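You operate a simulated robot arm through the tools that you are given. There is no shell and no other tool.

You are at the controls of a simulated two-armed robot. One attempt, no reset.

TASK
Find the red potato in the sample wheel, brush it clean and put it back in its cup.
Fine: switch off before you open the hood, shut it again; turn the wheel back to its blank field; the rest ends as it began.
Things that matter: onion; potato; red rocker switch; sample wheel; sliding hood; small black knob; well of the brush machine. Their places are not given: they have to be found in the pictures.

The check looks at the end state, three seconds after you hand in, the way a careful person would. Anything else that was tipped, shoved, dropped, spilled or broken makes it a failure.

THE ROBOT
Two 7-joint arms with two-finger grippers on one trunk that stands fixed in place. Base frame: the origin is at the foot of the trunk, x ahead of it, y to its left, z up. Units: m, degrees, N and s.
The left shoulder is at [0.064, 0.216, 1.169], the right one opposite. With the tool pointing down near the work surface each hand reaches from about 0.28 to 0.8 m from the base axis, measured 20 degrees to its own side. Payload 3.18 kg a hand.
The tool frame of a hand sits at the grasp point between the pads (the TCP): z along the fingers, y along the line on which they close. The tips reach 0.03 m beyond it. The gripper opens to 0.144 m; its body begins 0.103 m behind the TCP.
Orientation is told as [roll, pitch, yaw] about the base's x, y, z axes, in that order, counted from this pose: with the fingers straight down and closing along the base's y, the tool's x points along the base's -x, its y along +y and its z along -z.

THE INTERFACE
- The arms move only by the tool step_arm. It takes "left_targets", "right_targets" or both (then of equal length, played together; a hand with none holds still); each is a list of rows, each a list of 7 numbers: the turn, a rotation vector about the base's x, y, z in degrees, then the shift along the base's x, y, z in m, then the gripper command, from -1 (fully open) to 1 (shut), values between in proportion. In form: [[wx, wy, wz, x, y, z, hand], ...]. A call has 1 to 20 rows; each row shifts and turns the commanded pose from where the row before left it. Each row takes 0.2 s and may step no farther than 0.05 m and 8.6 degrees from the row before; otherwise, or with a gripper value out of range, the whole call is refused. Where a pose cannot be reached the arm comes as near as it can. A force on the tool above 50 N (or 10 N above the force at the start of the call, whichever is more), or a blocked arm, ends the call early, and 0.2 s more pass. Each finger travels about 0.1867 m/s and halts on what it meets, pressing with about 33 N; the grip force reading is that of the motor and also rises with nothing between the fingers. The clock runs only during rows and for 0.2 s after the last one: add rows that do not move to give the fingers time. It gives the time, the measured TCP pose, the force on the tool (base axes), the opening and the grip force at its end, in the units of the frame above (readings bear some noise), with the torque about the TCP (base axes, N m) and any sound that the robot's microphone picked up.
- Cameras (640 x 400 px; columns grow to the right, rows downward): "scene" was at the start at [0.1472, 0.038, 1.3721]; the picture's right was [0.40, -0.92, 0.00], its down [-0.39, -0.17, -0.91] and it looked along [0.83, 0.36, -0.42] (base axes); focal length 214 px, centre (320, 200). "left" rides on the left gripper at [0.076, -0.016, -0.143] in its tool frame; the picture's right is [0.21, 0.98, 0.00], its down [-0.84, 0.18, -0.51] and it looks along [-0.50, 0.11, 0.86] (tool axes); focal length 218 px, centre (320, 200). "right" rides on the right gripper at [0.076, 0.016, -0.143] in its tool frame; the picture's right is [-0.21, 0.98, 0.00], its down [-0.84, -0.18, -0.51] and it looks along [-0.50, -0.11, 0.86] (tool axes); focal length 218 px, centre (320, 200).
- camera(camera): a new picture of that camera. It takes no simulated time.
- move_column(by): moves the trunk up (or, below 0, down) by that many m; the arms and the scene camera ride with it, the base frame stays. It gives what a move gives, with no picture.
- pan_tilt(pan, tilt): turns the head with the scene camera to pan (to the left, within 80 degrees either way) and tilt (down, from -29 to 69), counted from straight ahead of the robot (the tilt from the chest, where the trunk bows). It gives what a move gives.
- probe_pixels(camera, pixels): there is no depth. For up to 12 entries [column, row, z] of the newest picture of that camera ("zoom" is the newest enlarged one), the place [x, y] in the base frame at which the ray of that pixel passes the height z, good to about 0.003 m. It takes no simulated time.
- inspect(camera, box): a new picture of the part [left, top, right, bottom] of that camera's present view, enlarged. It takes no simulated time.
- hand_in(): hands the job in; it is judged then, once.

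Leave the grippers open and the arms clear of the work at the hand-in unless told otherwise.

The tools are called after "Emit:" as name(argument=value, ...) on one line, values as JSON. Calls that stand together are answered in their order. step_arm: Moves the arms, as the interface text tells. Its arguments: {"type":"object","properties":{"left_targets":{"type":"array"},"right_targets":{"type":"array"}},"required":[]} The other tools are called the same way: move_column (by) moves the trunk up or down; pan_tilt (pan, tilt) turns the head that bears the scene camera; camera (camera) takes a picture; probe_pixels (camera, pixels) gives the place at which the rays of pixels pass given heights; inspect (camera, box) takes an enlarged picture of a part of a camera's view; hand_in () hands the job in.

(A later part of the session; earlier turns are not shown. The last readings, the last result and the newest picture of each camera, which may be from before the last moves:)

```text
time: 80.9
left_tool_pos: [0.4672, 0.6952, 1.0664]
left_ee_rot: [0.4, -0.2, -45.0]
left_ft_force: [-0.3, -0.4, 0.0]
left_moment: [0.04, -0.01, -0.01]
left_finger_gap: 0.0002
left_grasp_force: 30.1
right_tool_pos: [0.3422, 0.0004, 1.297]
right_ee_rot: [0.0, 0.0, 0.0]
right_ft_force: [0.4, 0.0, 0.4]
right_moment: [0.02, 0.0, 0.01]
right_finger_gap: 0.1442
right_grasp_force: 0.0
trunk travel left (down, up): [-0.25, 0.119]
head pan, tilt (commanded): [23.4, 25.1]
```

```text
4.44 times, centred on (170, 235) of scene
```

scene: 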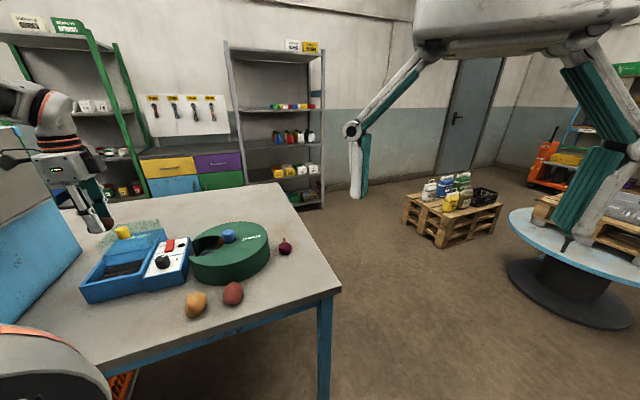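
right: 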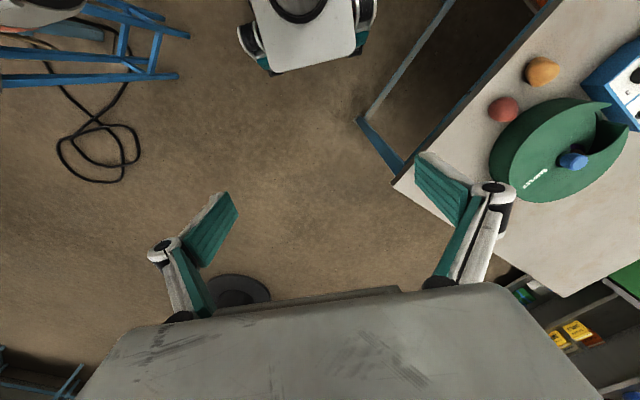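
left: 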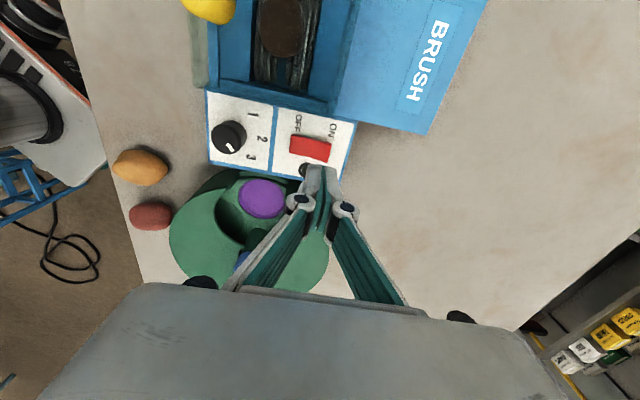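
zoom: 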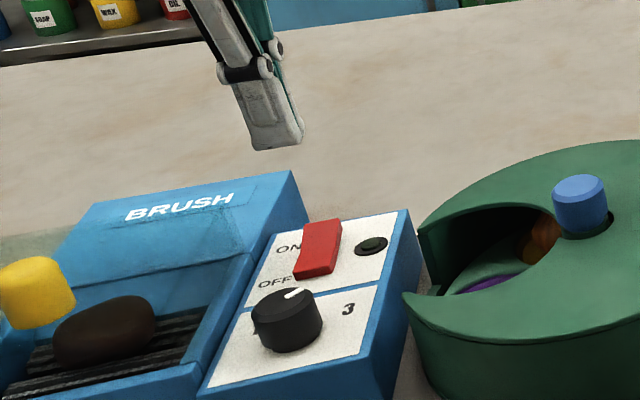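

The press point projects to (320,150), on the rocker's ON half. I'll lower to just above it.

Emit:
step_arm(left_targets=[[0, 0, 0, 0.0015, 0.0015, -0.03, 1], [0, 0, 0, 0, 0, -0.025, 1], [0, 0, 0, 0, 0, -0.007, 1], [0, 0, 0, 0, 0, 0, 1]])

Emit:
inspect(camera="scene", box=[140, 215, 200, 265])

Emit:
inspect(camera="left", box=[240, 100, 400, 220])

```text
time: 81.9
left_tool_pos: [0.4692, 0.6958, 1.0068]
left_ee_rot: [0.3, -0.3, -45.1]
left_ft_force: [-0.5, -0.2, -1.3]
left_moment: [0.03, 0.04, -0.01]
left_finger_gap: 0.0001
left_grasp_force: 30.8
right_tool_pos: [0.3423, 0.0002, 1.2983]
right_ee_rot: [0.1, 0.0, 0.0]
right_ft_force: [0.4, 0.2, 0.7]
right_moment: [0.0, -0.01, 0.0]
right_finger_gap: 0.1439
right_grasp_force: 0.1
trunk travel left (down, up): [-0.25, 0.119]
head pan, tilt (commanded): [23.4, 25.1]
```

```text
8.00 times, centred on (170, 240) of scene
```

zoom: 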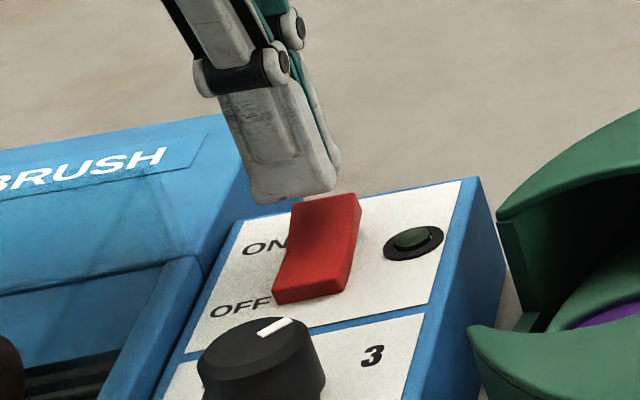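

```text
3.33 times, centred on (320, 160) of left
```

zoom: 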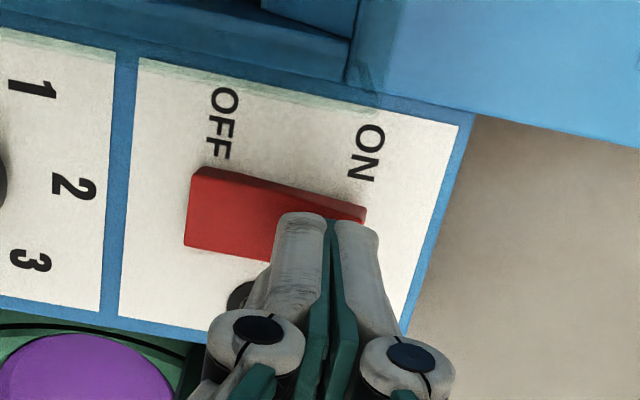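

The closed tips hover just above the ON half. I'll shift 3 mm further to the ON end and press down in small steps, watching force and sound.

Emit:
step_arm(left_targets=[[0, 0, 0, 0.002, 0.002, -0.003, 1], [0, 0, 0, 0, 0, -0.003, 1], [0, 0, 0, 0, 0, 0, 1]])

Emit:
step_arm(left_targets=[[0, 0, 0, 0, 0, -0.002, 1], [0, 0, 0, 0, 0, -0.002, 1], [0, 0, 0, 0, 0, 0, 1]])

```text
time: 82.7
left_tool_pos: [0.4712, 0.6991, 1.0004]
left_ee_rot: [0.2, -0.3, -45.1]
left_ft_force: [-0.6, -0.6, 0.6]
left_moment: [0.04, 0.03, -0.03]
left_finger_gap: 0.0001
left_grasp_force: 31.0
right_tool_pos: [0.3428, 0.0011, 1.2977]
right_ee_rot: [0.0, 0.0, 0.0]
right_ft_force: [-0.1, 0.0, -0.4]
right_moment: [-0.03, 0.03, 0.0]
right_finger_gap: 0.1438
right_grasp_force: 0.1
trunk travel left (down, up): [-0.25, 0.119]
head pan, tilt (commanded): [23.4, 25.1]
```

```text
time: 83.5
left_tool_pos: [0.4725, 0.6974, 0.9974]
left_ee_rot: [0.3, -0.3, -45.1]
left_ft_force: [-0.8, -0.3, -0.2]
left_moment: [-0.02, 0.01, -0.02]
left_finger_gap: 0.0001
left_grasp_force: 31.0
right_tool_pos: [0.343, -0.0001, 1.2986]
right_ee_rot: [0.0, 0.0, 0.0]
right_ft_force: [0.6, -0.5, -0.1]
right_moment: [-0.02, -0.02, 0.02]
right_finger_gap: 0.144
right_grasp_force: 0.1
trunk travel left (down, up): [-0.25, 0.119]
head pan, tilt (commanded): [23.4, 25.1]
```

No contact yet (tips ≈0.967). Continue down slowly.

Emit:
step_arm(left_targets=[[0, 0, 0, 0, 0, -0.002, 1], [0, 0, 0, 0, 0, -0.002, 1], [0, 0, 0, 0, 0, 0, 1]])

Emit:
step_arm(left_targets=[[0, 0, 0, 0, 0, -0.002, 1], [0, 0, 0, 0, 0, -0.002, 1], [0, 0, 0, 0, 0, 0, 1]])

Emit:
inspect(camera="scene", box=[140, 215, 200, 265])

```text
time: 84.3
left_tool_pos: [0.4728, 0.6987, 0.9915]
left_ee_rot: [0.2, -0.2, -45.2]
left_ft_force: [0.5, -0.5, 0.7]
left_moment: [0.0, 0.02, 0.02]
left_finger_gap: 0.0
left_grasp_force: 30.7
right_tool_pos: [0.3424, 0.001, 1.2987]
right_ee_rot: [0.0, 0.0, 0.0]
right_ft_force: [-0.5, 0.3, -0.3]
right_moment: [0.0, 0.0, 0.0]
right_finger_gap: 0.1442
right_grasp_force: 0.1
trunk travel left (down, up): [-0.25, 0.119]
head pan, tilt (commanded): [23.4, 25.1]
```

```text
time: 85.1
left_tool_pos: [0.4726, 0.7001, 0.989]
left_ee_rot: [0.2, -0.3, -45.1]
left_ft_force: [0.0, 0.1, -0.7]
left_moment: [0.0, 0.01, 0.03]
left_finger_gap: 0.0
left_grasp_force: 31.0
right_tool_pos: [0.3416, 0.0004, 1.2989]
right_ee_rot: [0.0, 0.1, 0.0]
right_ft_force: [-0.5, 0.0, -0.6]
right_moment: [-0.02, -0.02, 0.0]
right_finger_gap: 0.1439
right_grasp_force: 0.1
trunk travel left (down, up): [-0.25, 0.119]
head pan, tilt (commanded): [23.4, 25.1]
```

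```text
8.00 times, centred on (170, 240) of scene
```

zoom: 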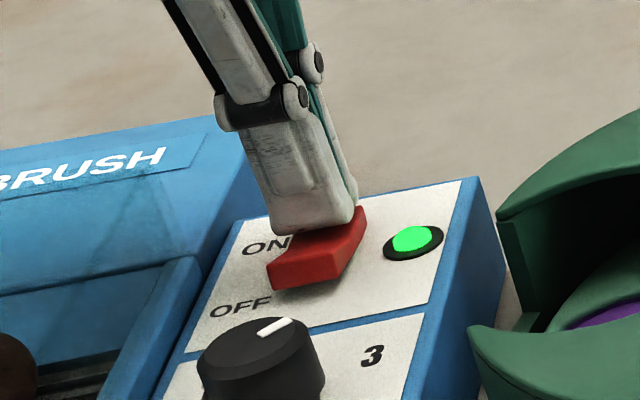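

The lamp lights green and the rocker has tipped: it's ON. I'll lift the hand a little and watch the well.

Emit:
step_arm(left_targets=[[0, 0, 0, 0, 0, 0.01, 1], [0, 0, 0, 0, 0, 0.02, 1]])

Emit:
inspect(camera="scene", box=[65, 190, 205, 310])

Emit:
camera(camera="left")

```text
time: 85.7
left_tool_pos: [0.4719, 0.6995, 1.0176]
left_ee_rot: [0.1, -0.2, -45.1]
left_ft_force: [0.4, 0.0, -0.1]
left_moment: [0.04, 0.0, 0.02]
left_finger_gap: 0.0
left_grasp_force: 30.6
right_tool_pos: [0.3417, -0.0, 1.2978]
right_ee_rot: [0.1, 0.0, 0.0]
right_ft_force: [0.2, 0.2, -0.2]
right_moment: [-0.01, -0.03, 0.02]
right_finger_gap: 0.1438
right_grasp_force: 0.1
trunk travel left (down, up): [-0.25, 0.119]
head pan, tilt (commanded): [23.4, 25.1]
```

```text
3.33 times, centred on (135, 250) of scene
```

zoom: 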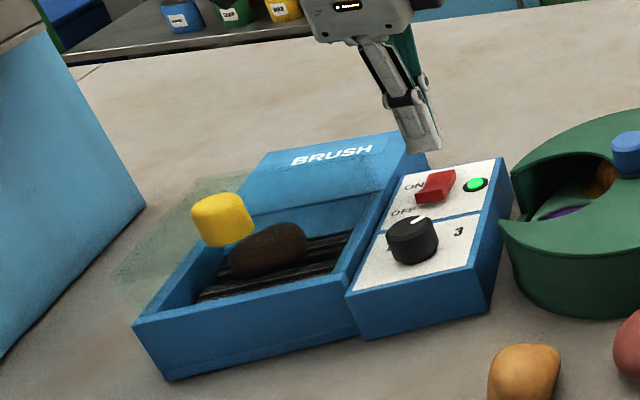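

```text
taken
```

left: 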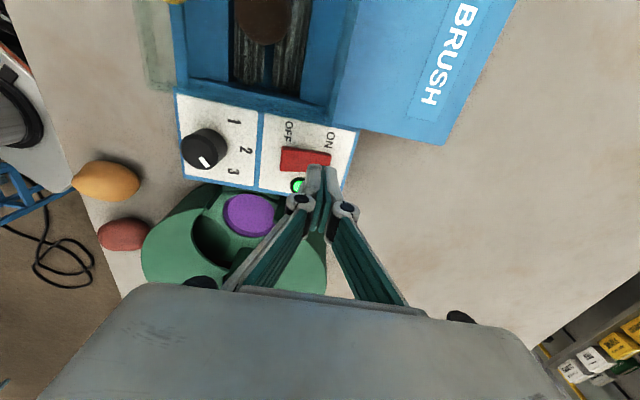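

The lamp is on and the potato has shifted a little. I'll wait 2 s and look for a colour change.

Emit:
step_arm(left_targets=[[0, 0, 0, 0, 0, 0, 1], [0, 0, 0, 0, 0, 0, 1], [0, 0, 0, 0, 0, 0, 1], [0, 0, 0, 0, 0, 0, 1], [0, 0, 0, 0, 0, 0, 1], [0, 0, 0, 0, 0, 0, 1], [0, 0, 0, 0, 0, 0, 1], [0, 0, 0, 0, 0, 0, 1], [0, 0, 0, 0, 0, 0, 1], [0, 0, 0, 0, 0, 0, 1]])

Emit:
inspect(camera="scene", box=[65, 190, 205, 310])

```text
time: 87.9
left_tool_pos: [0.473, 0.6985, 1.0181]
left_ee_rot: [0.2, -0.1, -45.1]
left_ft_force: [-0.2, 0.2, 0.3]
left_moment: [0.01, -0.01, -0.02]
left_finger_gap: 0.0
left_grasp_force: 30.5
right_tool_pos: [0.3418, -0.0002, 1.2969]
right_ee_rot: [0.0, 0.0, 0.1]
right_ft_force: [0.1, -0.6, -0.5]
right_moment: [0.0, 0.01, 0.04]
right_finger_gap: 0.1439
right_grasp_force: 0.1
trunk travel left (down, up): [-0.25, 0.119]
head pan, tilt (commanded): [23.4, 25.1]
```

```text
3.33 times, centred on (135, 250) of scene
```

zoom: 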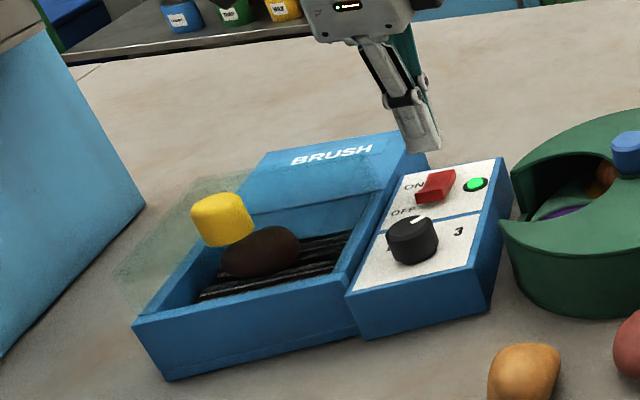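

The potato creeps left along the rollers and still looks dark. I'll wait 3 s more and compare in an enlarged view.

Emit:
inspect(camera="scene", box=[100, 245, 150, 280])

Emit:
step_arm(left_targets=[[0, 0, 0, 0, 0, 0, 1], [0, 0, 0, 0, 0, 0, 1], [0, 0, 0, 0, 0, 0, 1], [0, 0, 0, 0, 0, 0, 1], [0, 0, 0, 0, 0, 0, 1], [0, 0, 0, 0, 0, 0, 1], [0, 0, 0, 0, 0, 0, 1], [0, 0, 0, 0, 0, 0, 1], [0, 0, 0, 0, 0, 0, 1], [0, 0, 0, 0, 0, 0, 1], [0, 0, 0, 0, 0, 0, 1], [0, 0, 0, 0, 0, 0, 1], [0, 0, 0, 0, 0, 0, 1], [0, 0, 0, 0, 0, 0, 1]])

Emit:
inspect(camera="scene", box=[100, 245, 150, 280])

```text
11.43 times, centred on (125, 262) of scene
```

zoom: 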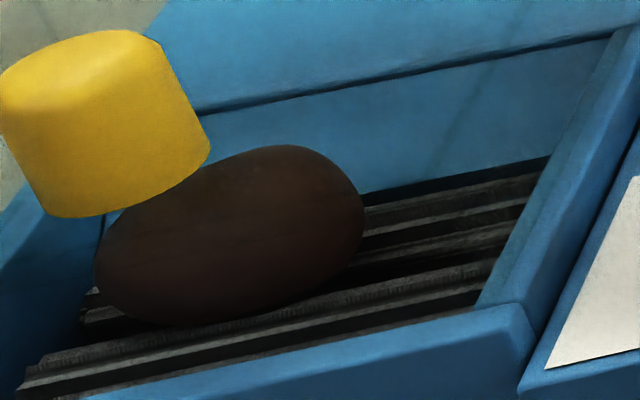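

```text
time: 90.9
left_tool_pos: [0.4719, 0.6983, 1.0194]
left_ee_rot: [0.1, -0.1, -45.1]
left_ft_force: [0.1, 0.5, 0.5]
left_moment: [-0.02, 0.05, 0.0]
left_finger_gap: 0.0
left_grasp_force: 30.7
right_tool_pos: [0.3434, 0.0018, 1.2981]
right_ee_rot: [0.0, 0.1, 0.0]
right_ft_force: [0.0, -0.8, -0.1]
right_moment: [-0.01, -0.05, 0.0]
right_finger_gap: 0.1437
right_grasp_force: 0.1
trunk travel left (down, up): [-0.25, 0.119]
head pan, tilt (commanded): [23.4, 25.1]
```

```text
11.43 times, centred on (125, 262) of scene
```

zoom: 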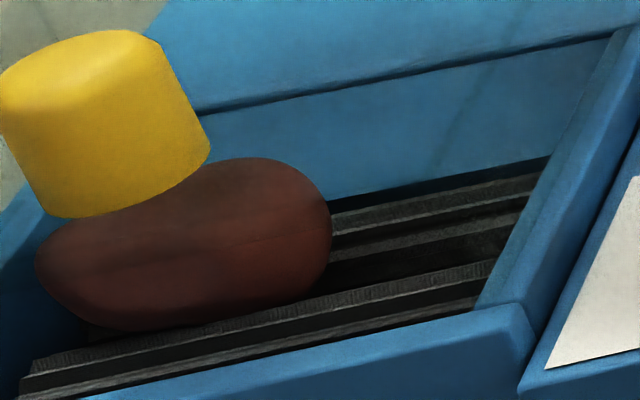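

The potato is turning redder — it's being cleaned and it is indeed the red one. 1 s more, then look again.

Emit:
step_arm(left_targets=[[0, 0, 0, 0, 0, 0, 1], [0, 0, 0, 0, 0, 0, 1], [0, 0, 0, 0, 0, 0, 1], [0, 0, 0, 0, 0, 0, 1]])

Emit:
inspect(camera="scene", box=[100, 245, 150, 280])

Emit:
inspect(camera="scene", box=[65, 210, 265, 330])

```text
time: 91.9
left_tool_pos: [0.4729, 0.6992, 1.0183]
left_ee_rot: [0.2, -0.2, -45.1]
left_ft_force: [0.4, 0.3, 0.8]
left_moment: [0.0, -0.02, 0.0]
left_finger_gap: 0.0001
left_grasp_force: 30.7
right_tool_pos: [0.3427, 0.0006, 1.2978]
right_ee_rot: [0.1, 0.0, 0.0]
right_ft_force: [-0.1, -0.1, -0.4]
right_moment: [-0.02, -0.01, 0.03]
right_finger_gap: 0.1438
right_grasp_force: 0.1
trunk travel left (down, up): [-0.25, 0.119]
head pan, tilt (commanded): [23.4, 25.1]
```

```text
11.43 times, centred on (125, 262) of scene
```

zoom: 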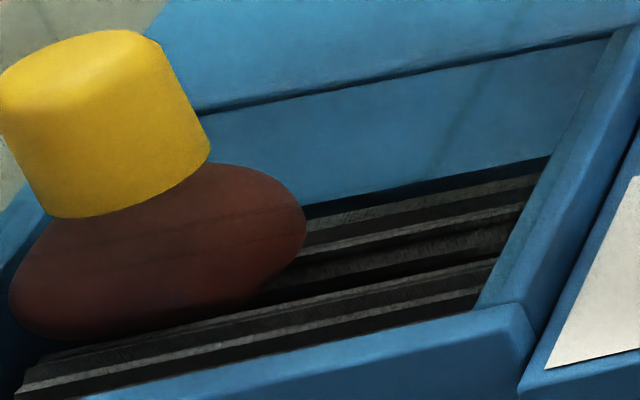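

```text
3.20 times, centred on (165, 270) of scene
```

zoom: 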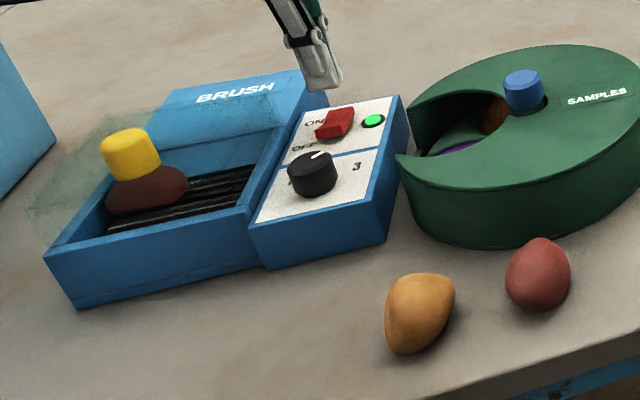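

Colour about the same as a second ago. I'll wait 2 s more to see whether it's still changing.

Emit:
step_arm(left_targets=[[0, 0, 0, 0, 0, 0, 1], [0, 0, 0, 0, 0, 0, 1], [0, 0, 0, 0, 0, 0, 1], [0, 0, 0, 0, 0, 0, 1], [0, 0, 0, 0, 0, 0, 1], [0, 0, 0, 0, 0, 0, 1], [0, 0, 0, 0, 0, 0, 1], [0, 0, 0, 0, 0, 0, 1]])

Emit:
inspect(camera="scene", box=[85, 240, 145, 285])

```text
time: 93.7
left_tool_pos: [0.4714, 0.6984, 1.0178]
left_ee_rot: [0.2, -0.3, -45.1]
left_ft_force: [0.6, 0.5, -0.2]
left_moment: [0.0, 0.01, 0.01]
left_finger_gap: 0.0002
left_grasp_force: 30.5
right_tool_pos: [0.3429, 0.0012, 1.297]
right_ee_rot: [0.0, 0.1, 0.0]
right_ft_force: [-0.5, 0.0, -0.9]
right_moment: [-0.03, 0.0, -0.02]
right_finger_gap: 0.1439
right_grasp_force: 0.0
trunk travel left (down, up): [-0.25, 0.119]
head pan, tilt (commanded): [23.4, 25.1]
```

```text
8.89 times, centred on (115, 262) of scene
```

zoom: 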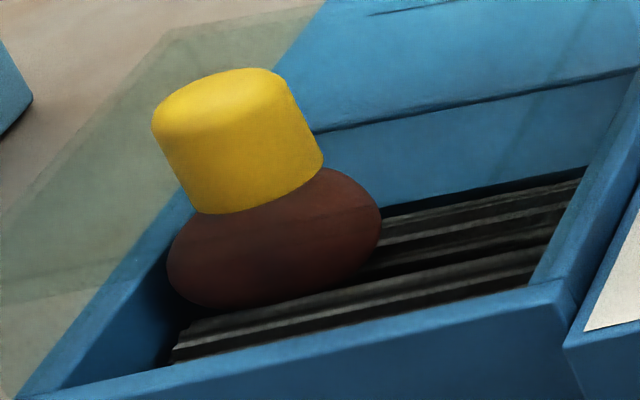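

The colour is steady, so brushing is done. Now to switch OFF: move the closed tips above the OFF end at about (0.4458, 0.671) and press down in small steps.

Emit:
step_arm(left_targets=[[0, 0, 0, -0.013, -0.0138, 0, 1], [0, 0, 0, -0.0127, -0.0138, 0, 1], [0, 0, 0, 0, 0, -0.008, 1], [0, 0, 0, 0, 0, 0, 1]])

Emit:
inspect(camera="scene", box=[140, 215, 200, 265])

Emit:
inspect(camera="left", box=[240, 100, 400, 220])

```text
time: 94.7
left_tool_pos: [0.445, 0.6703, 1.0101]
left_ee_rot: [0.4, -0.1, -45.1]
left_ft_force: [0.1, -0.2, 0.1]
left_moment: [0.01, -0.03, 0.02]
left_finger_gap: 0.0
left_grasp_force: 30.8
right_tool_pos: [0.3423, 0.0015, 1.2984]
right_ee_rot: [0.0, 0.0, 0.1]
right_ft_force: [-0.1, -0.2, 0.4]
right_moment: [-0.02, -0.02, -0.02]
right_finger_gap: 0.144
right_grasp_force: 0.1
trunk travel left (down, up): [-0.25, 0.119]
head pan, tilt (commanded): [23.4, 25.1]
```

```text
8.00 times, centred on (170, 240) of scene
```

zoom: 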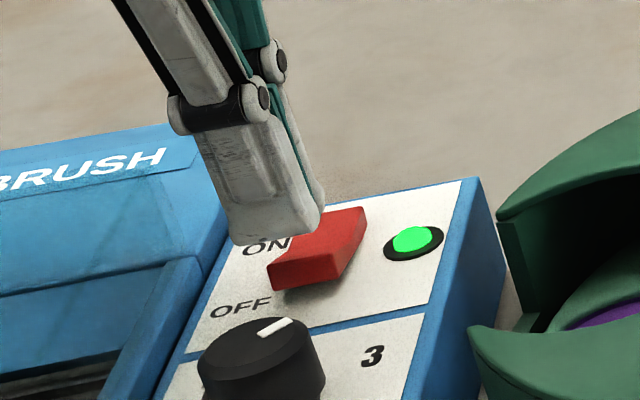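

```text
3.33 times, centred on (320, 160) of left
```

zoom: 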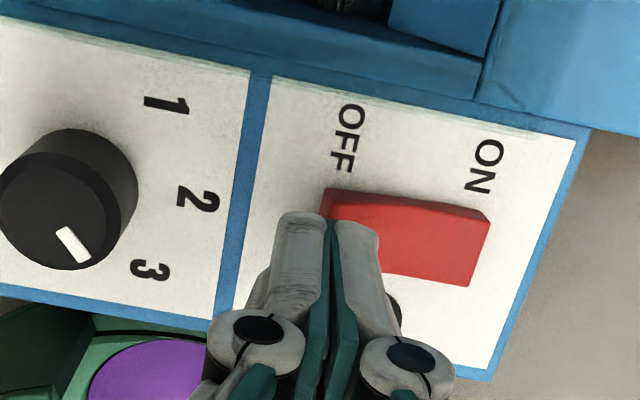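

The tip's centre is over the very OFF edge; I'll shift 6 mm inward and press.

Emit:
step_arm(left_targets=[[0, 0, 0, 0.0043, 0.0042, 0, 1], [0, 0, 0, 0, 0, -0.004, 1], [0, 0, 0, 0, 0, -0.003, 1], [0, 0, 0, 0, 0, -0.003, 1], [0, 0, 0, 0, 0, 0, 1]])

Emit:
step_arm(left_targets=[[0, 0, 0, 0, 0, -0.002, 1], [0, 0, 0, 0, 0, -0.002, 1], [0, 0, 0, 0, 0, -0.002, 1], [0, 0, 0, 0, 0, 0, 1]])

Emit:
inspect(camera="scene", box=[140, 215, 200, 265])

```text
time: 95.9
left_tool_pos: [0.45, 0.6756, 0.999]
left_ee_rot: [0.3, -0.2, -45.1]
left_ft_force: [0.0, -0.1, -0.9]
left_moment: [0.02, -0.01, 0.01]
left_finger_gap: 0.0002
left_grasp_force: 31.2
right_tool_pos: [0.342, 0.0003, 1.298]
right_ee_rot: [0.0, -0.1, 0.0]
right_ft_force: [-0.6, 1.3, -0.3]
right_moment: [-0.06, 0.03, 0.01]
right_finger_gap: 0.1441
right_grasp_force: 0.0
trunk travel left (down, up): [-0.25, 0.119]
head pan, tilt (commanded): [23.4, 25.1]
```

```text
time: 96.9
left_tool_pos: [0.4512, 0.6751, 0.9937]
left_ee_rot: [0.2, -0.2, -45.0]
left_ft_force: [-0.3, 0.1, 0.0]
left_moment: [-0.02, 0.02, -0.02]
left_finger_gap: 0.0
left_grasp_force: 30.9
right_tool_pos: [0.3428, 0.0007, 1.2971]
right_ee_rot: [0.0, 0.1, 0.0]
right_ft_force: [0.3, 0.2, -1.0]
right_moment: [-0.01, -0.03, 0.03]
right_finger_gap: 0.144
right_grasp_force: 0.1
trunk travel left (down, up): [-0.25, 0.119]
head pan, tilt (commanded): [23.4, 25.1]
```

```text
8.00 times, centred on (170, 240) of scene
```

zoom: 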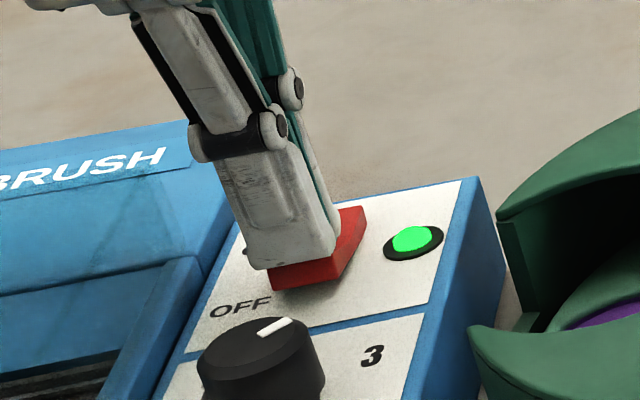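

The tips are just touching the rocker; the lamp is still lit. Pressing further down.

Emit:
step_arm(left_targets=[[0, 0, 0, 0, 0, -0.002, 1], [0, 0, 0, 0, 0, -0.002, 1], [0, 0, 0, 0, 0, -0.002, 1], [0, 0, 0, 0, 0, 0, 1]])

Emit:
inspect(camera="scene", box=[140, 215, 200, 265])

```text
time: 97.9
left_tool_pos: [0.4489, 0.6764, 0.9878]
left_ee_rot: [0.2, -0.2, -45.2]
left_ft_force: [-0.2, 0.2, 0.5]
left_moment: [0.03, 0.01, 0.03]
left_finger_gap: 0.0
left_grasp_force: 30.6
right_tool_pos: [0.3428, 0.0009, 1.2973]
right_ee_rot: [0.0, 0.0, -0.1]
right_ft_force: [-1.5, 0.6, -0.2]
right_moment: [0.01, -0.02, -0.05]
right_finger_gap: 0.1439
right_grasp_force: 0.0
trunk travel left (down, up): [-0.25, 0.119]
head pan, tilt (commanded): [23.4, 25.1]
```

```text
8.00 times, centred on (170, 240) of scene
```

zoom: 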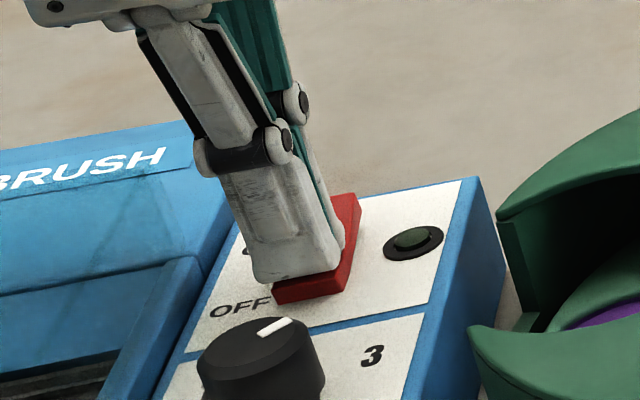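

The lamp is out: it's OFF. I'll raise the hand clear and look at the well.

Emit:
step_arm(left_targets=[[0, 0, 0, 0, 0, 0.02, 1], [0, 0, 0, 0, 0, 0.04, 1], [0, 0, 0, 0, 0, 0.04, 1], [0, 0, 0, 0, 0, 0.02, 0.4], [0, 0, 0, 0, 0, 0, -0.2], [0, 0, 0, 0, 0, 0, -0.2]])

Emit:
camera(camera="left")

Emit:
inspect(camera="scene", box=[65, 190, 205, 310])

Emit:
inspect(camera="scene", box=[85, 240, 145, 285])

```text
time: 99.3
left_tool_pos: [0.4479, 0.6754, 1.1086]
left_ee_rot: [0.2, -0.2, -45.1]
left_ft_force: [-0.2, 0.5, 0.2]
left_moment: [-0.02, 0.01, 0.02]
left_finger_gap: 0.0865
left_grasp_force: 0.0
right_tool_pos: [0.3427, 0.0008, 1.2969]
right_ee_rot: [0.0, 0.0, 0.0]
right_ft_force: [-0.4, 1.0, -0.5]
right_moment: [-0.03, 0.0, -0.02]
right_finger_gap: 0.144
right_grasp_force: 0.2
trunk travel left (down, up): [-0.25, 0.119]
head pan, tilt (commanded): [23.4, 25.1]
```

```text
taken
```

left: 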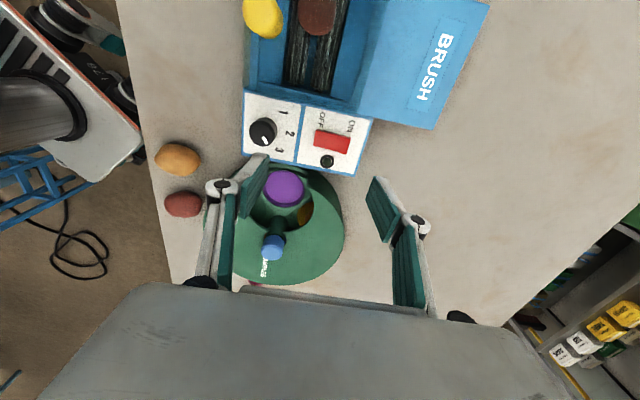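

```text
3.33 times, centred on (135, 250) of scene
```

zoom: 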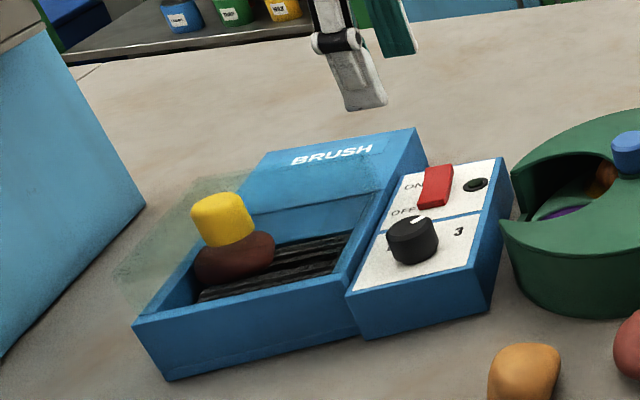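

```text
8.89 times, centred on (115, 262) of scene
```

zoom: 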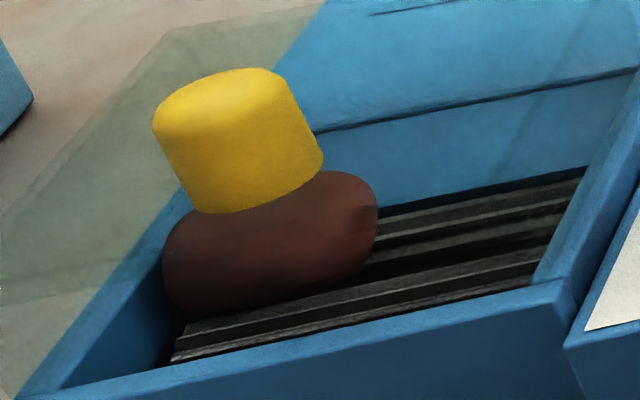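

I'll move back above the yellow knob's shut position (0.3255, 0.6985) and look down through the clear hood at the potato.

Emit:
step_arm(left_targets=[[0, 0, 0, -0.04, 0.007, 0.005, -0.2], [0, 0, 0, -0.041, 0.008, 0.005, -0.2], [0, 0, 0, -0.0405, 0.008, 0, -0.2], [0, 0, 0, 0, 0, 0, -0.2]])

Emit:
camera(camera="left")

Emit:
inspect(camera="left", box=[270, 60, 420, 200])

```text
time: 100.3
left_tool_pos: [0.3303, 0.6983, 1.1169]
left_ee_rot: [0.2, -0.2, -45.1]
left_ft_force: [0.1, -0.2, 0.5]
left_moment: [0.0, 0.05, 0.0]
left_finger_gap: 0.0864
left_grasp_force: 0.1
right_tool_pos: [0.3448, 0.0009, 1.2984]
right_ee_rot: [0.1, 0.0, 0.0]
right_ft_force: [0.5, 0.1, -0.8]
right_moment: [0.0, 0.05, 0.0]
right_finger_gap: 0.1442
right_grasp_force: 0.2
trunk travel left (down, up): [-0.25, 0.119]
head pan, tilt (commanded): [23.4, 25.1]
```

```text
taken
```

left: 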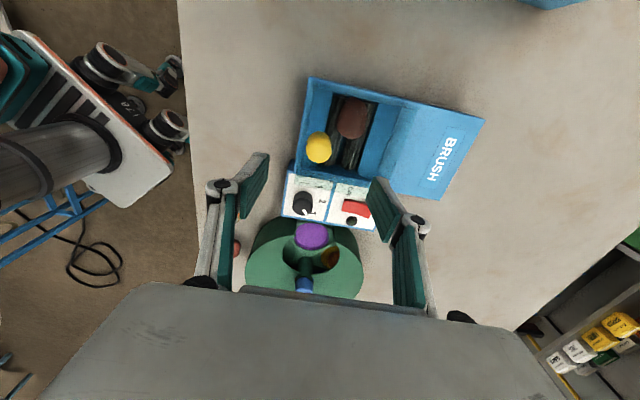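

```text
2.86 times, centred on (345, 130) of left
```

zoom: 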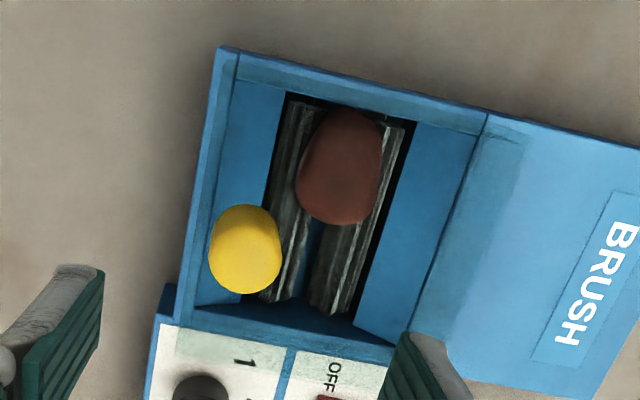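

Seen from above the potato is now clearly red. I'll grip the yellow knob again at about (0.3255, 0.700) to open the hood (switch is off).

Emit:
step_arm(left_targets=[[0, 0, 0, -0.0045, 0.0017, -0.02, -0.2], [0, 0, 0, 0, 0, -0.03, -0.2], [0, 0, 0, 0, 0, -0.029, -0.2], [0, 0, 0, 0, 0, 0, 0.2], [0, 0, 0, 0, 0, 0, 0.5], [0, 0, 0, 0, 0, 0, 0.8], [0, 0, 0, 0, 0, 0, 0.8]])

Emit:
step_arm(left_targets=[[0, 0, 0, 0.0071, 0.0071, 0, 0.8], [0, 0, 0, 0.0071, 0.0071, 0, 0.8], [0, 0, 0, 0, 0, 0, 0.8]])

Emit:
inspect(camera="scene", box=[65, 190, 205, 310])

```text
time: 101.9
left_tool_pos: [0.3239, 0.7015, 1.0391]
left_ee_rot: [0.4, -0.2, -45.2]
left_ft_force: [3.4, 5.1, 2.6]
left_moment: [0.04, -0.31, 0.01]
left_finger_gap: 0.027
left_grasp_force: 45.6
right_tool_pos: [0.3431, 0.001, 1.2985]
right_ee_rot: [0.0, 0.0, 0.0]
right_ft_force: [-0.1, 0.0, -0.1]
right_moment: [0.01, 0.01, -0.01]
right_finger_gap: 0.1438
right_grasp_force: 0.0
trunk travel left (down, up): [-0.25, 0.119]
head pan, tilt (commanded): [23.4, 25.1]
```

```text
time: 102.7
left_tool_pos: [0.337, 0.7133, 1.0391]
left_ee_rot: [0.2, -0.2, -45.0]
left_ft_force: [-1.1, 1.7, 2.7]
left_moment: [-0.14, -0.05, 0.14]
left_finger_gap: 0.0273
left_grasp_force: 45.0
right_tool_pos: [0.342, 0.0004, 1.2986]
right_ee_rot: [-0.1, 0.0, 0.0]
right_ft_force: [0.1, 0.2, -0.2]
right_moment: [0.01, 0.03, 0.02]
right_finger_gap: 0.1441
right_grasp_force: 0.1
trunk travel left (down, up): [-0.25, 0.119]
head pan, tilt (commanded): [23.4, 25.1]
```

```text
3.33 times, centred on (135, 250) of scene
```

zoom: 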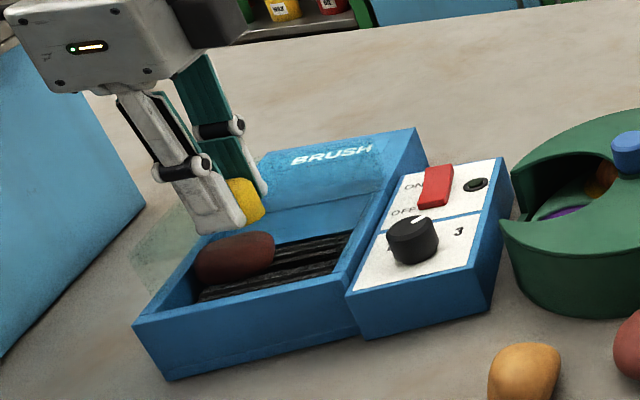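

The hood follows. I'll slide it open a further 8.4 cm.

Emit:
step_arm(left_targets=[[0, 0, 0, 0.0085, 0.0085, 0, 0.8], [0, 0, 0, 0.0085, 0.0085, 0, 0.8], [0, 0, 0, 0.0085, 0.0085, 0, 0.8], [0, 0, 0, 0.0085, 0.0085, 0, 0.8], [0, 0, 0, 0.0085, 0.0085, 0, 0.8], [0, 0, 0, 0.0085, 0.0085, 0, 0.8], [0, 0, 0, 0.0085, 0.0085, 0, 0.8], [0, 0, 0, 0, 0, 0, 0.8]])

Emit:
inspect(camera="scene", box=[65, 190, 205, 310])

```text
time: 104.5
left_tool_pos: [0.3973, 0.7741, 1.0392]
left_ee_rot: [0.3, -0.2, -45.1]
left_ft_force: [-2.3, 3.6, 1.7]
left_moment: [0.6, 0.54, 0.05]
left_finger_gap: 0.0267
left_grasp_force: 45.8
right_tool_pos: [0.3429, 0.0027, 1.2978]
right_ee_rot: [0.0, 0.0, 0.1]
right_ft_force: [0.3, 0.3, 0.8]
right_moment: [0.0, -0.01, -0.01]
right_finger_gap: 0.1439
right_grasp_force: 0.0
trunk travel left (down, up): [-0.25, 0.119]
head pan, tilt (commanded): [23.4, 25.1]
```

```text
3.33 times, centred on (135, 250) of scene
```

zoom: 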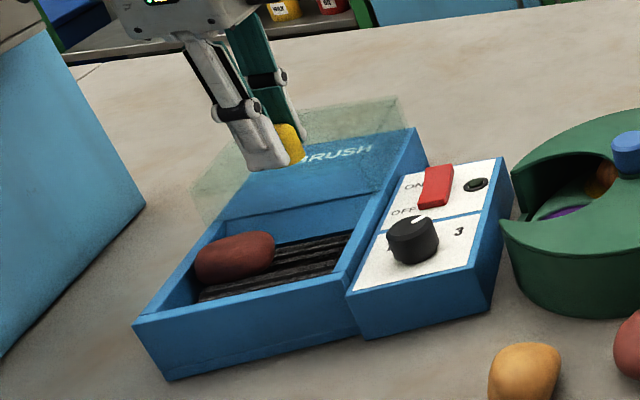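

The uncovered potato is plainly red and clean. I'll push the last few mm to the open end.

Emit:
step_arm(left_targets=[[0, 0, 0, 0.003, 0.0025, 0, 0.8], [0, 0, 0, 0.003, 0.0025, 0, 0.8], [0, 0, 0, 0, 0, 0, 0.8]])

```text
time: 105.3
left_tool_pos: [0.4008, 0.7787, 1.0386]
left_ee_rot: [0.0, -0.2, -44.9]
left_ft_force: [-24.0, -5.6, -1.1]
left_moment: [0.04, 1.11, -0.04]
left_finger_gap: 0.0269
left_grasp_force: 45.0
right_tool_pos: [0.3407, 0.0002, 1.2984]
right_ee_rot: [0.1, -0.1, 0.0]
right_ft_force: [-0.1, -1.0, 1.1]
right_moment: [0.04, -0.03, 0.01]
right_finger_gap: 0.1441
right_grasp_force: 0.0
trunk travel left (down, up): [-0.25, 0.119]
head pan, tilt (commanded): [23.4, 25.1]
```

End stop reached. Relax, release, and rise.

Emit:
step_arm(left_targets=[[0, 0, 0, -0.003, -0.0015, 0, 0.8], [0, 0, 0, 0, 0, 0, 0.4], [0, 0, 0, 0, 0, 0, 0], [0, 0, 0, 0, 0, 0, -0.2], [0, 0, 0, 0, 0, 0.04, -0.2], [0, 0, 0, 0, 0, 0.04, -0.2], [0, 0, 0, -0.02, -0.02, 0, -0.2], [0, 0, 0, -0.02, -0.02, 0, 0.1], [0, 0, 0, 0, 0, 0, 0.1]])

Emit:
camera(camera="left")

Emit:
inspect(camera="left", box=[230, 40, 400, 200])

Emit:
inspect(camera="scene", box=[65, 210, 155, 300])

```text
time: 107.3
left_tool_pos: [0.3599, 0.7381, 1.1194]
left_ee_rot: [0.2, -0.2, -45.1]
left_ft_force: [1.2, 0.2, -0.5]
left_moment: [0.0, 0.02, 0.01]
left_finger_gap: 0.0649
left_grasp_force: 0.0
right_tool_pos: [0.3432, 0.0023, 1.2965]
right_ee_rot: [0.0, 0.1, 0.0]
right_ft_force: [0.3, -0.6, 0.1]
right_moment: [0.02, 0.0, 0.04]
right_finger_gap: 0.1438
right_grasp_force: 0.1
trunk travel left (down, up): [-0.25, 0.119]
head pan, tilt (commanded): [23.4, 25.1]
```

```text
taken
```

left: 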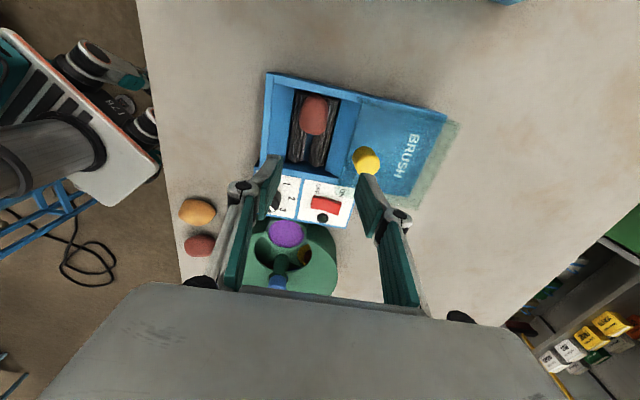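

```text
2.50 times, centred on (315, 120) of left
```

zoom: 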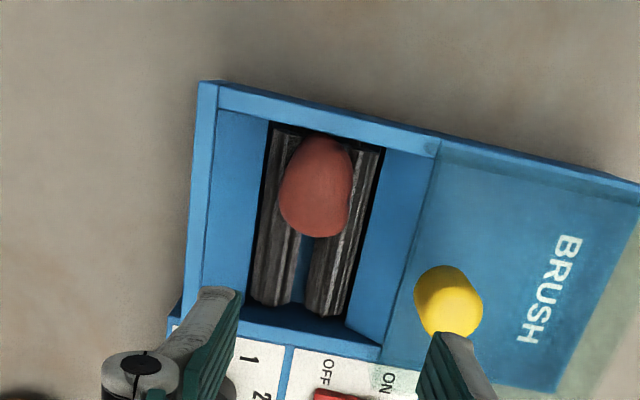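

```text
4.44 times, centred on (110, 255) of scene
```

zoom: 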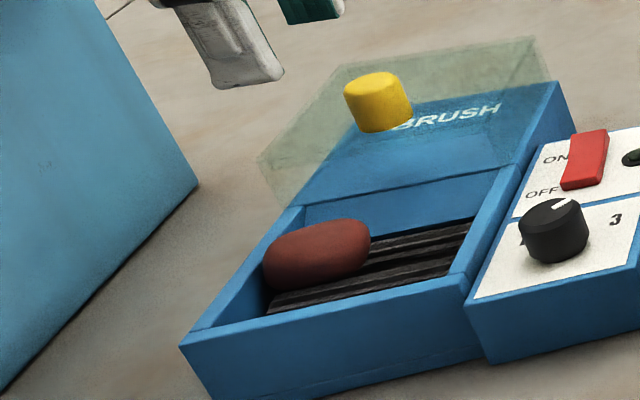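

The potato is clean and bright red, lying along the rollers near the left end. I'll measure its place: ends at (317,96), (312,134), sides (299,116), (328,116).

Emit:
probe_pixels(camera="left", pixels=[[313.8, 114.8, 0.955], [317, 96, 0.955], [311.8, 134, 0.955], [299, 116, 0.955], [328.2, 116, 0.955], [313.8, 114.8, 0.965]])

Emit:
probe_pixels(camera="scene", pixels=[[109.3, 268, 0.95], [109.3, 268, 0.96], [109.3, 268, 0.97]])

```text
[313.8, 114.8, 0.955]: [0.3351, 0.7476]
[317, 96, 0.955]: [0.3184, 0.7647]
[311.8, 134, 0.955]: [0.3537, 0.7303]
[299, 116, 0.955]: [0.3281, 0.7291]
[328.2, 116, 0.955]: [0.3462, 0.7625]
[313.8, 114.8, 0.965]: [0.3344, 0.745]
```

```text
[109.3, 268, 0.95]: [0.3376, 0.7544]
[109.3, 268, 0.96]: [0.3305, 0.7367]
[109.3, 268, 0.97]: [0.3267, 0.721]
```

The potato's centre is about (0.3355, 0.7475), long axis along the rollers. I'll go above it with a 6° lean away from the yellow knob, gap 0.06, down to z≈1.02.

Emit:
step_arm(left_targets=[[4.2, -4.26, 0, -0.013, 0.0039, -0.02, 0.167], [0, 0, 0, -0.0131, 0.0038, -0.02, 0.167], [0, 0, 0, 0, 0, -0.03, 0.167], [0, 0, 0, 0, 0, -0.03, 0.167], [0, 0, 0, 0, 0, 0, 0.167]])

Emit:
inspect(camera="left", box=[220, 50, 460, 260])

Emit:
inspect(camera="scene", box=[65, 200, 165, 290])

```text
time: 108.5
left_tool_pos: [0.3367, 0.7451, 1.0194]
left_ee_rot: [6.2, -0.2, -45.0]
left_ft_force: [0.4, -0.5, 0.4]
left_moment: [-0.01, 0.01, 0.01]
left_finger_gap: 0.06
left_grasp_force: 0.0
right_tool_pos: [0.3422, 0.001, 1.2975]
right_ee_rot: [-0.1, 0.0, -0.1]
right_ft_force: [0.4, -1.0, -0.2]
right_moment: [-0.01, -0.02, -0.02]
right_finger_gap: 0.1438
right_grasp_force: 0.1
trunk travel left (down, up): [-0.25, 0.119]
head pan, tilt (commanded): [23.4, 25.1]
```

```text
1.90 times, centred on (340, 155) of left
```

zoom: 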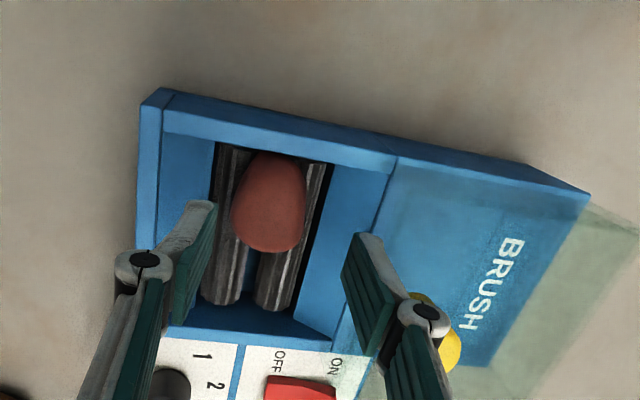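

```text
4.44 times, centred on (115, 245) of scene
```

zoom: 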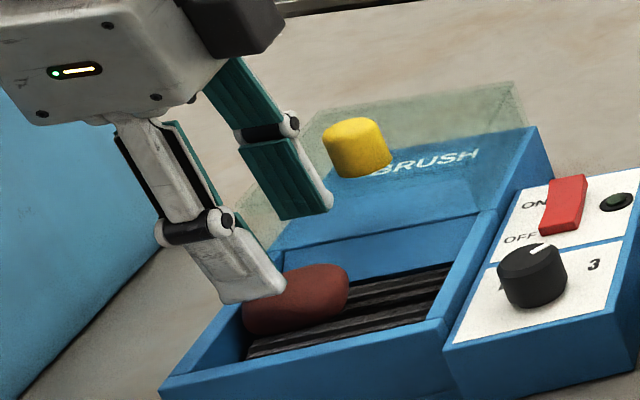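

Small correction needed: shift (−4.5, +2) mm. Then I lower to z≈0.985 with gap 0.052 and check alignment.

Emit:
step_arm(left_targets=[[0, 0, 0, -0.0045, 0.002, -0.005, 0.25], [0, 0, 0, 0, 0, -0.015, 0.28], [0, 0, 0, 0, 0, -0.014, 0.28], [0, 0, 0, 0, 0, 0, 0.28]])

Emit:
inspect(camera="left", box=[220, 50, 460, 260])

Emit:
inspect(camera="scene", box=[65, 200, 165, 290])

```text
time: 109.5
left_tool_pos: [0.3307, 0.7472, 0.9855]
left_ee_rot: [6.2, -0.3, -45.1]
left_ft_force: [0.2, -0.8, 0.3]
left_moment: [0.01, 0.03, -0.02]
left_finger_gap: 0.0516
left_grasp_force: 0.0
right_tool_pos: [0.3427, 0.0006, 1.2982]
right_ee_rot: [0.0, 0.0, 0.0]
right_ft_force: [-0.3, 0.5, 0.6]
right_moment: [-0.01, -0.02, 0.01]
right_finger_gap: 0.144
right_grasp_force: 0.1
trunk travel left (down, up): [-0.25, 0.119]
head pan, tilt (commanded): [23.4, 25.1]
```

```text
1.90 times, centred on (340, 155) of left
```

zoom: 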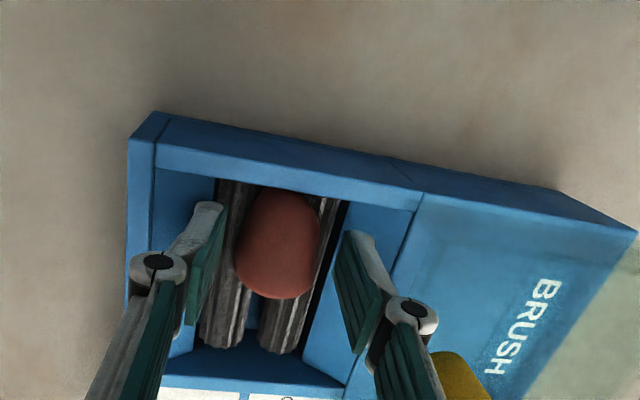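

```text
4.44 times, centred on (115, 245) of scene
```

zoom: 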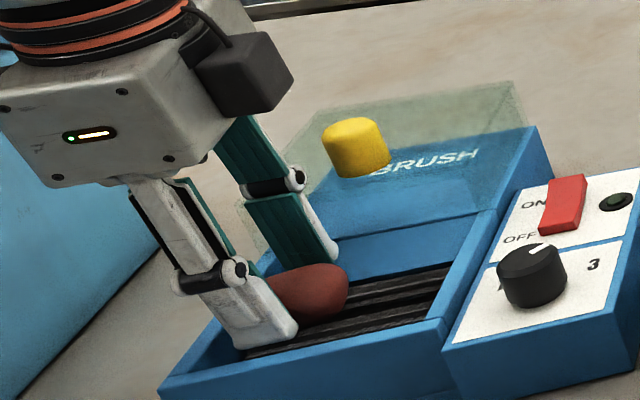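

The potato is well between the pads. I'll narrow to 0.044, lower 6 mm, then close fully.

Emit:
step_arm(left_targets=[[0, 0, 0, 0, 0, -0.002, 0.36], [0, 0, 0, 0, 0, -0.002, 0.39], [0, 0, 0, 0, 0, -0.003, 0.39], [0, 0, 0, 0, 0, 0, 0.39]])

Emit:
inspect(camera="left", box=[220, 50, 460, 260])

```text
time: 110.5
left_tool_pos: [0.3297, 0.7477, 0.9784]
left_ee_rot: [6.2, -0.3, -45.1]
left_ft_force: [0.2, 0.2, 0.8]
left_moment: [0.04, -0.01, 0.01]
left_finger_gap: 0.0438
left_grasp_force: 0.1
right_tool_pos: [0.3428, 0.0015, 1.2993]
right_ee_rot: [0.0, 0.0, 0.1]
right_ft_force: [0.3, 0.4, 0.2]
right_moment: [0.01, 0.0, -0.02]
right_finger_gap: 0.144
right_grasp_force: 0.0
trunk travel left (down, up): [-0.25, 0.119]
head pan, tilt (commanded): [23.4, 25.1]
```

```text
1.90 times, centred on (340, 155) of left
```

zoom: 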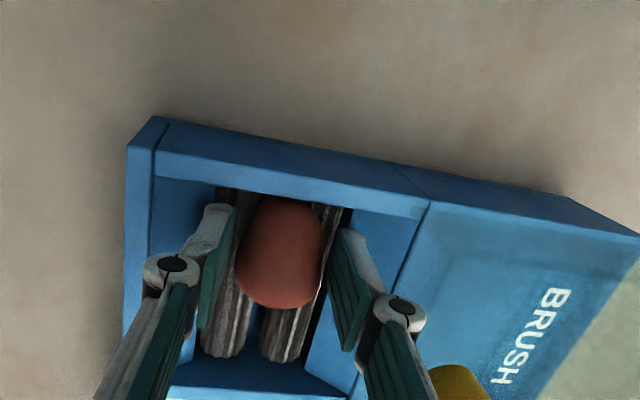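

Good and no contact force. Closing now.

Emit:
step_arm(left_targets=[[0, 0, 0, 0, 0, -0.001, 0.5], [0, 0, 0, 0, 0, 0, 0.7], [0, 0, 0, 0, 0, 0, 1], [0, 0, 0, 0, 0, 0, 1]])

Emit:
inspect(camera="left", box=[220, 50, 460, 260])

```text
time: 111.5
left_tool_pos: [0.3296, 0.7482, 0.9775]
left_ee_rot: [6.2, -0.3, -45.2]
left_ft_force: [-1.0, -1.1, -0.6]
left_moment: [0.03, 0.04, 0.04]
left_finger_gap: 0.0349
left_grasp_force: 33.3
right_tool_pos: [0.3424, 0.0002, 1.2975]
right_ee_rot: [0.1, 0.0, 0.0]
right_ft_force: [0.3, 0.4, 0.7]
right_moment: [0.03, 0.01, 0.05]
right_finger_gap: 0.1439
right_grasp_force: 0.0
trunk travel left (down, up): [-0.25, 0.119]
head pan, tilt (commanded): [23.4, 25.1]
```

```text
1.90 times, centred on (340, 155) of left
```

zoom: 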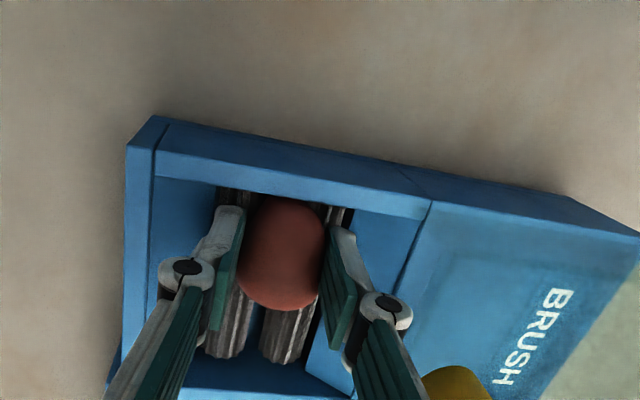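

Held (gap 0.0349, 33 N). I lift slowly along the tool axis first, then up.

Emit:
step_arm(left_targets=[[0, 0, 0, 0, 0, 0.01, 1], [0, 0, 0, 0, 0, 0.015, 1], [0, 0, 0, -0.001, -0.001, 0.02, 1], [0, 0, 0, -0.002, -0.002, 0.03, 1], [0, 0, 0, -0.002, -0.002, 0.03, 1], [0, 0, 0, 0, 0, 0.03, 1], [0, 0, 0, 0, 0, 0, 1]])

Emit:
camera(camera="left")

Emit:
inspect(camera="scene", box=[45, 180, 185, 300])

```text
time: 113.1
left_tool_pos: [0.3233, 0.7414, 1.1109]
left_ee_rot: [6.2, -0.3, -45.1]
left_ft_force: [0.5, -1.0, -0.9]
left_moment: [0.0, 0.0, -0.01]
left_finger_gap: 0.0347
left_grasp_force: 33.3
right_tool_pos: [0.3429, 0.002, 1.2983]
right_ee_rot: [0.1, 0.0, 0.0]
right_ft_force: [-0.2, 0.1, 0.5]
right_moment: [-0.02, -0.02, -0.02]
right_finger_gap: 0.1442
right_grasp_force: 0.1
trunk travel left (down, up): [-0.25, 0.119]
head pan, tilt (commanded): [23.4, 25.1]
```

```text
taken
```

left: 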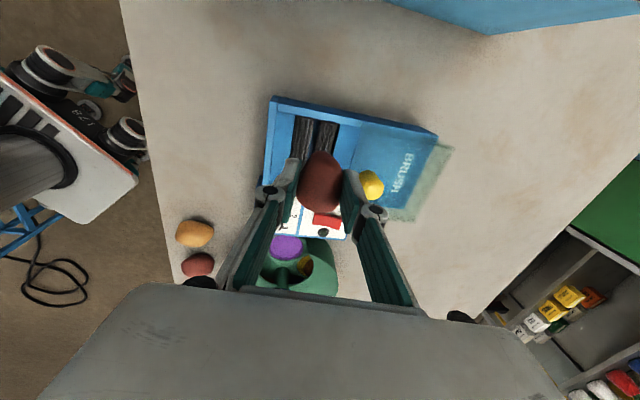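

```text
3.33 times, centred on (115, 240) of scene
```

zoom: 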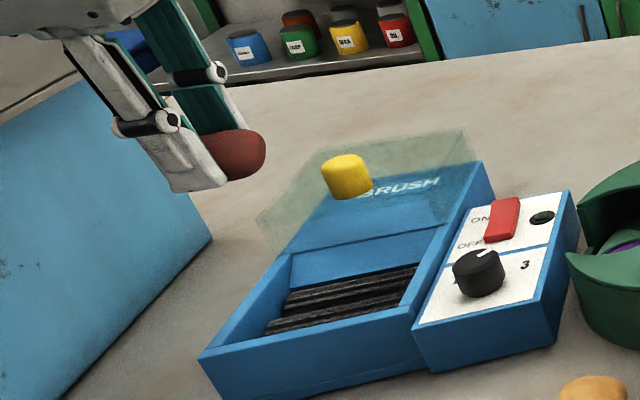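

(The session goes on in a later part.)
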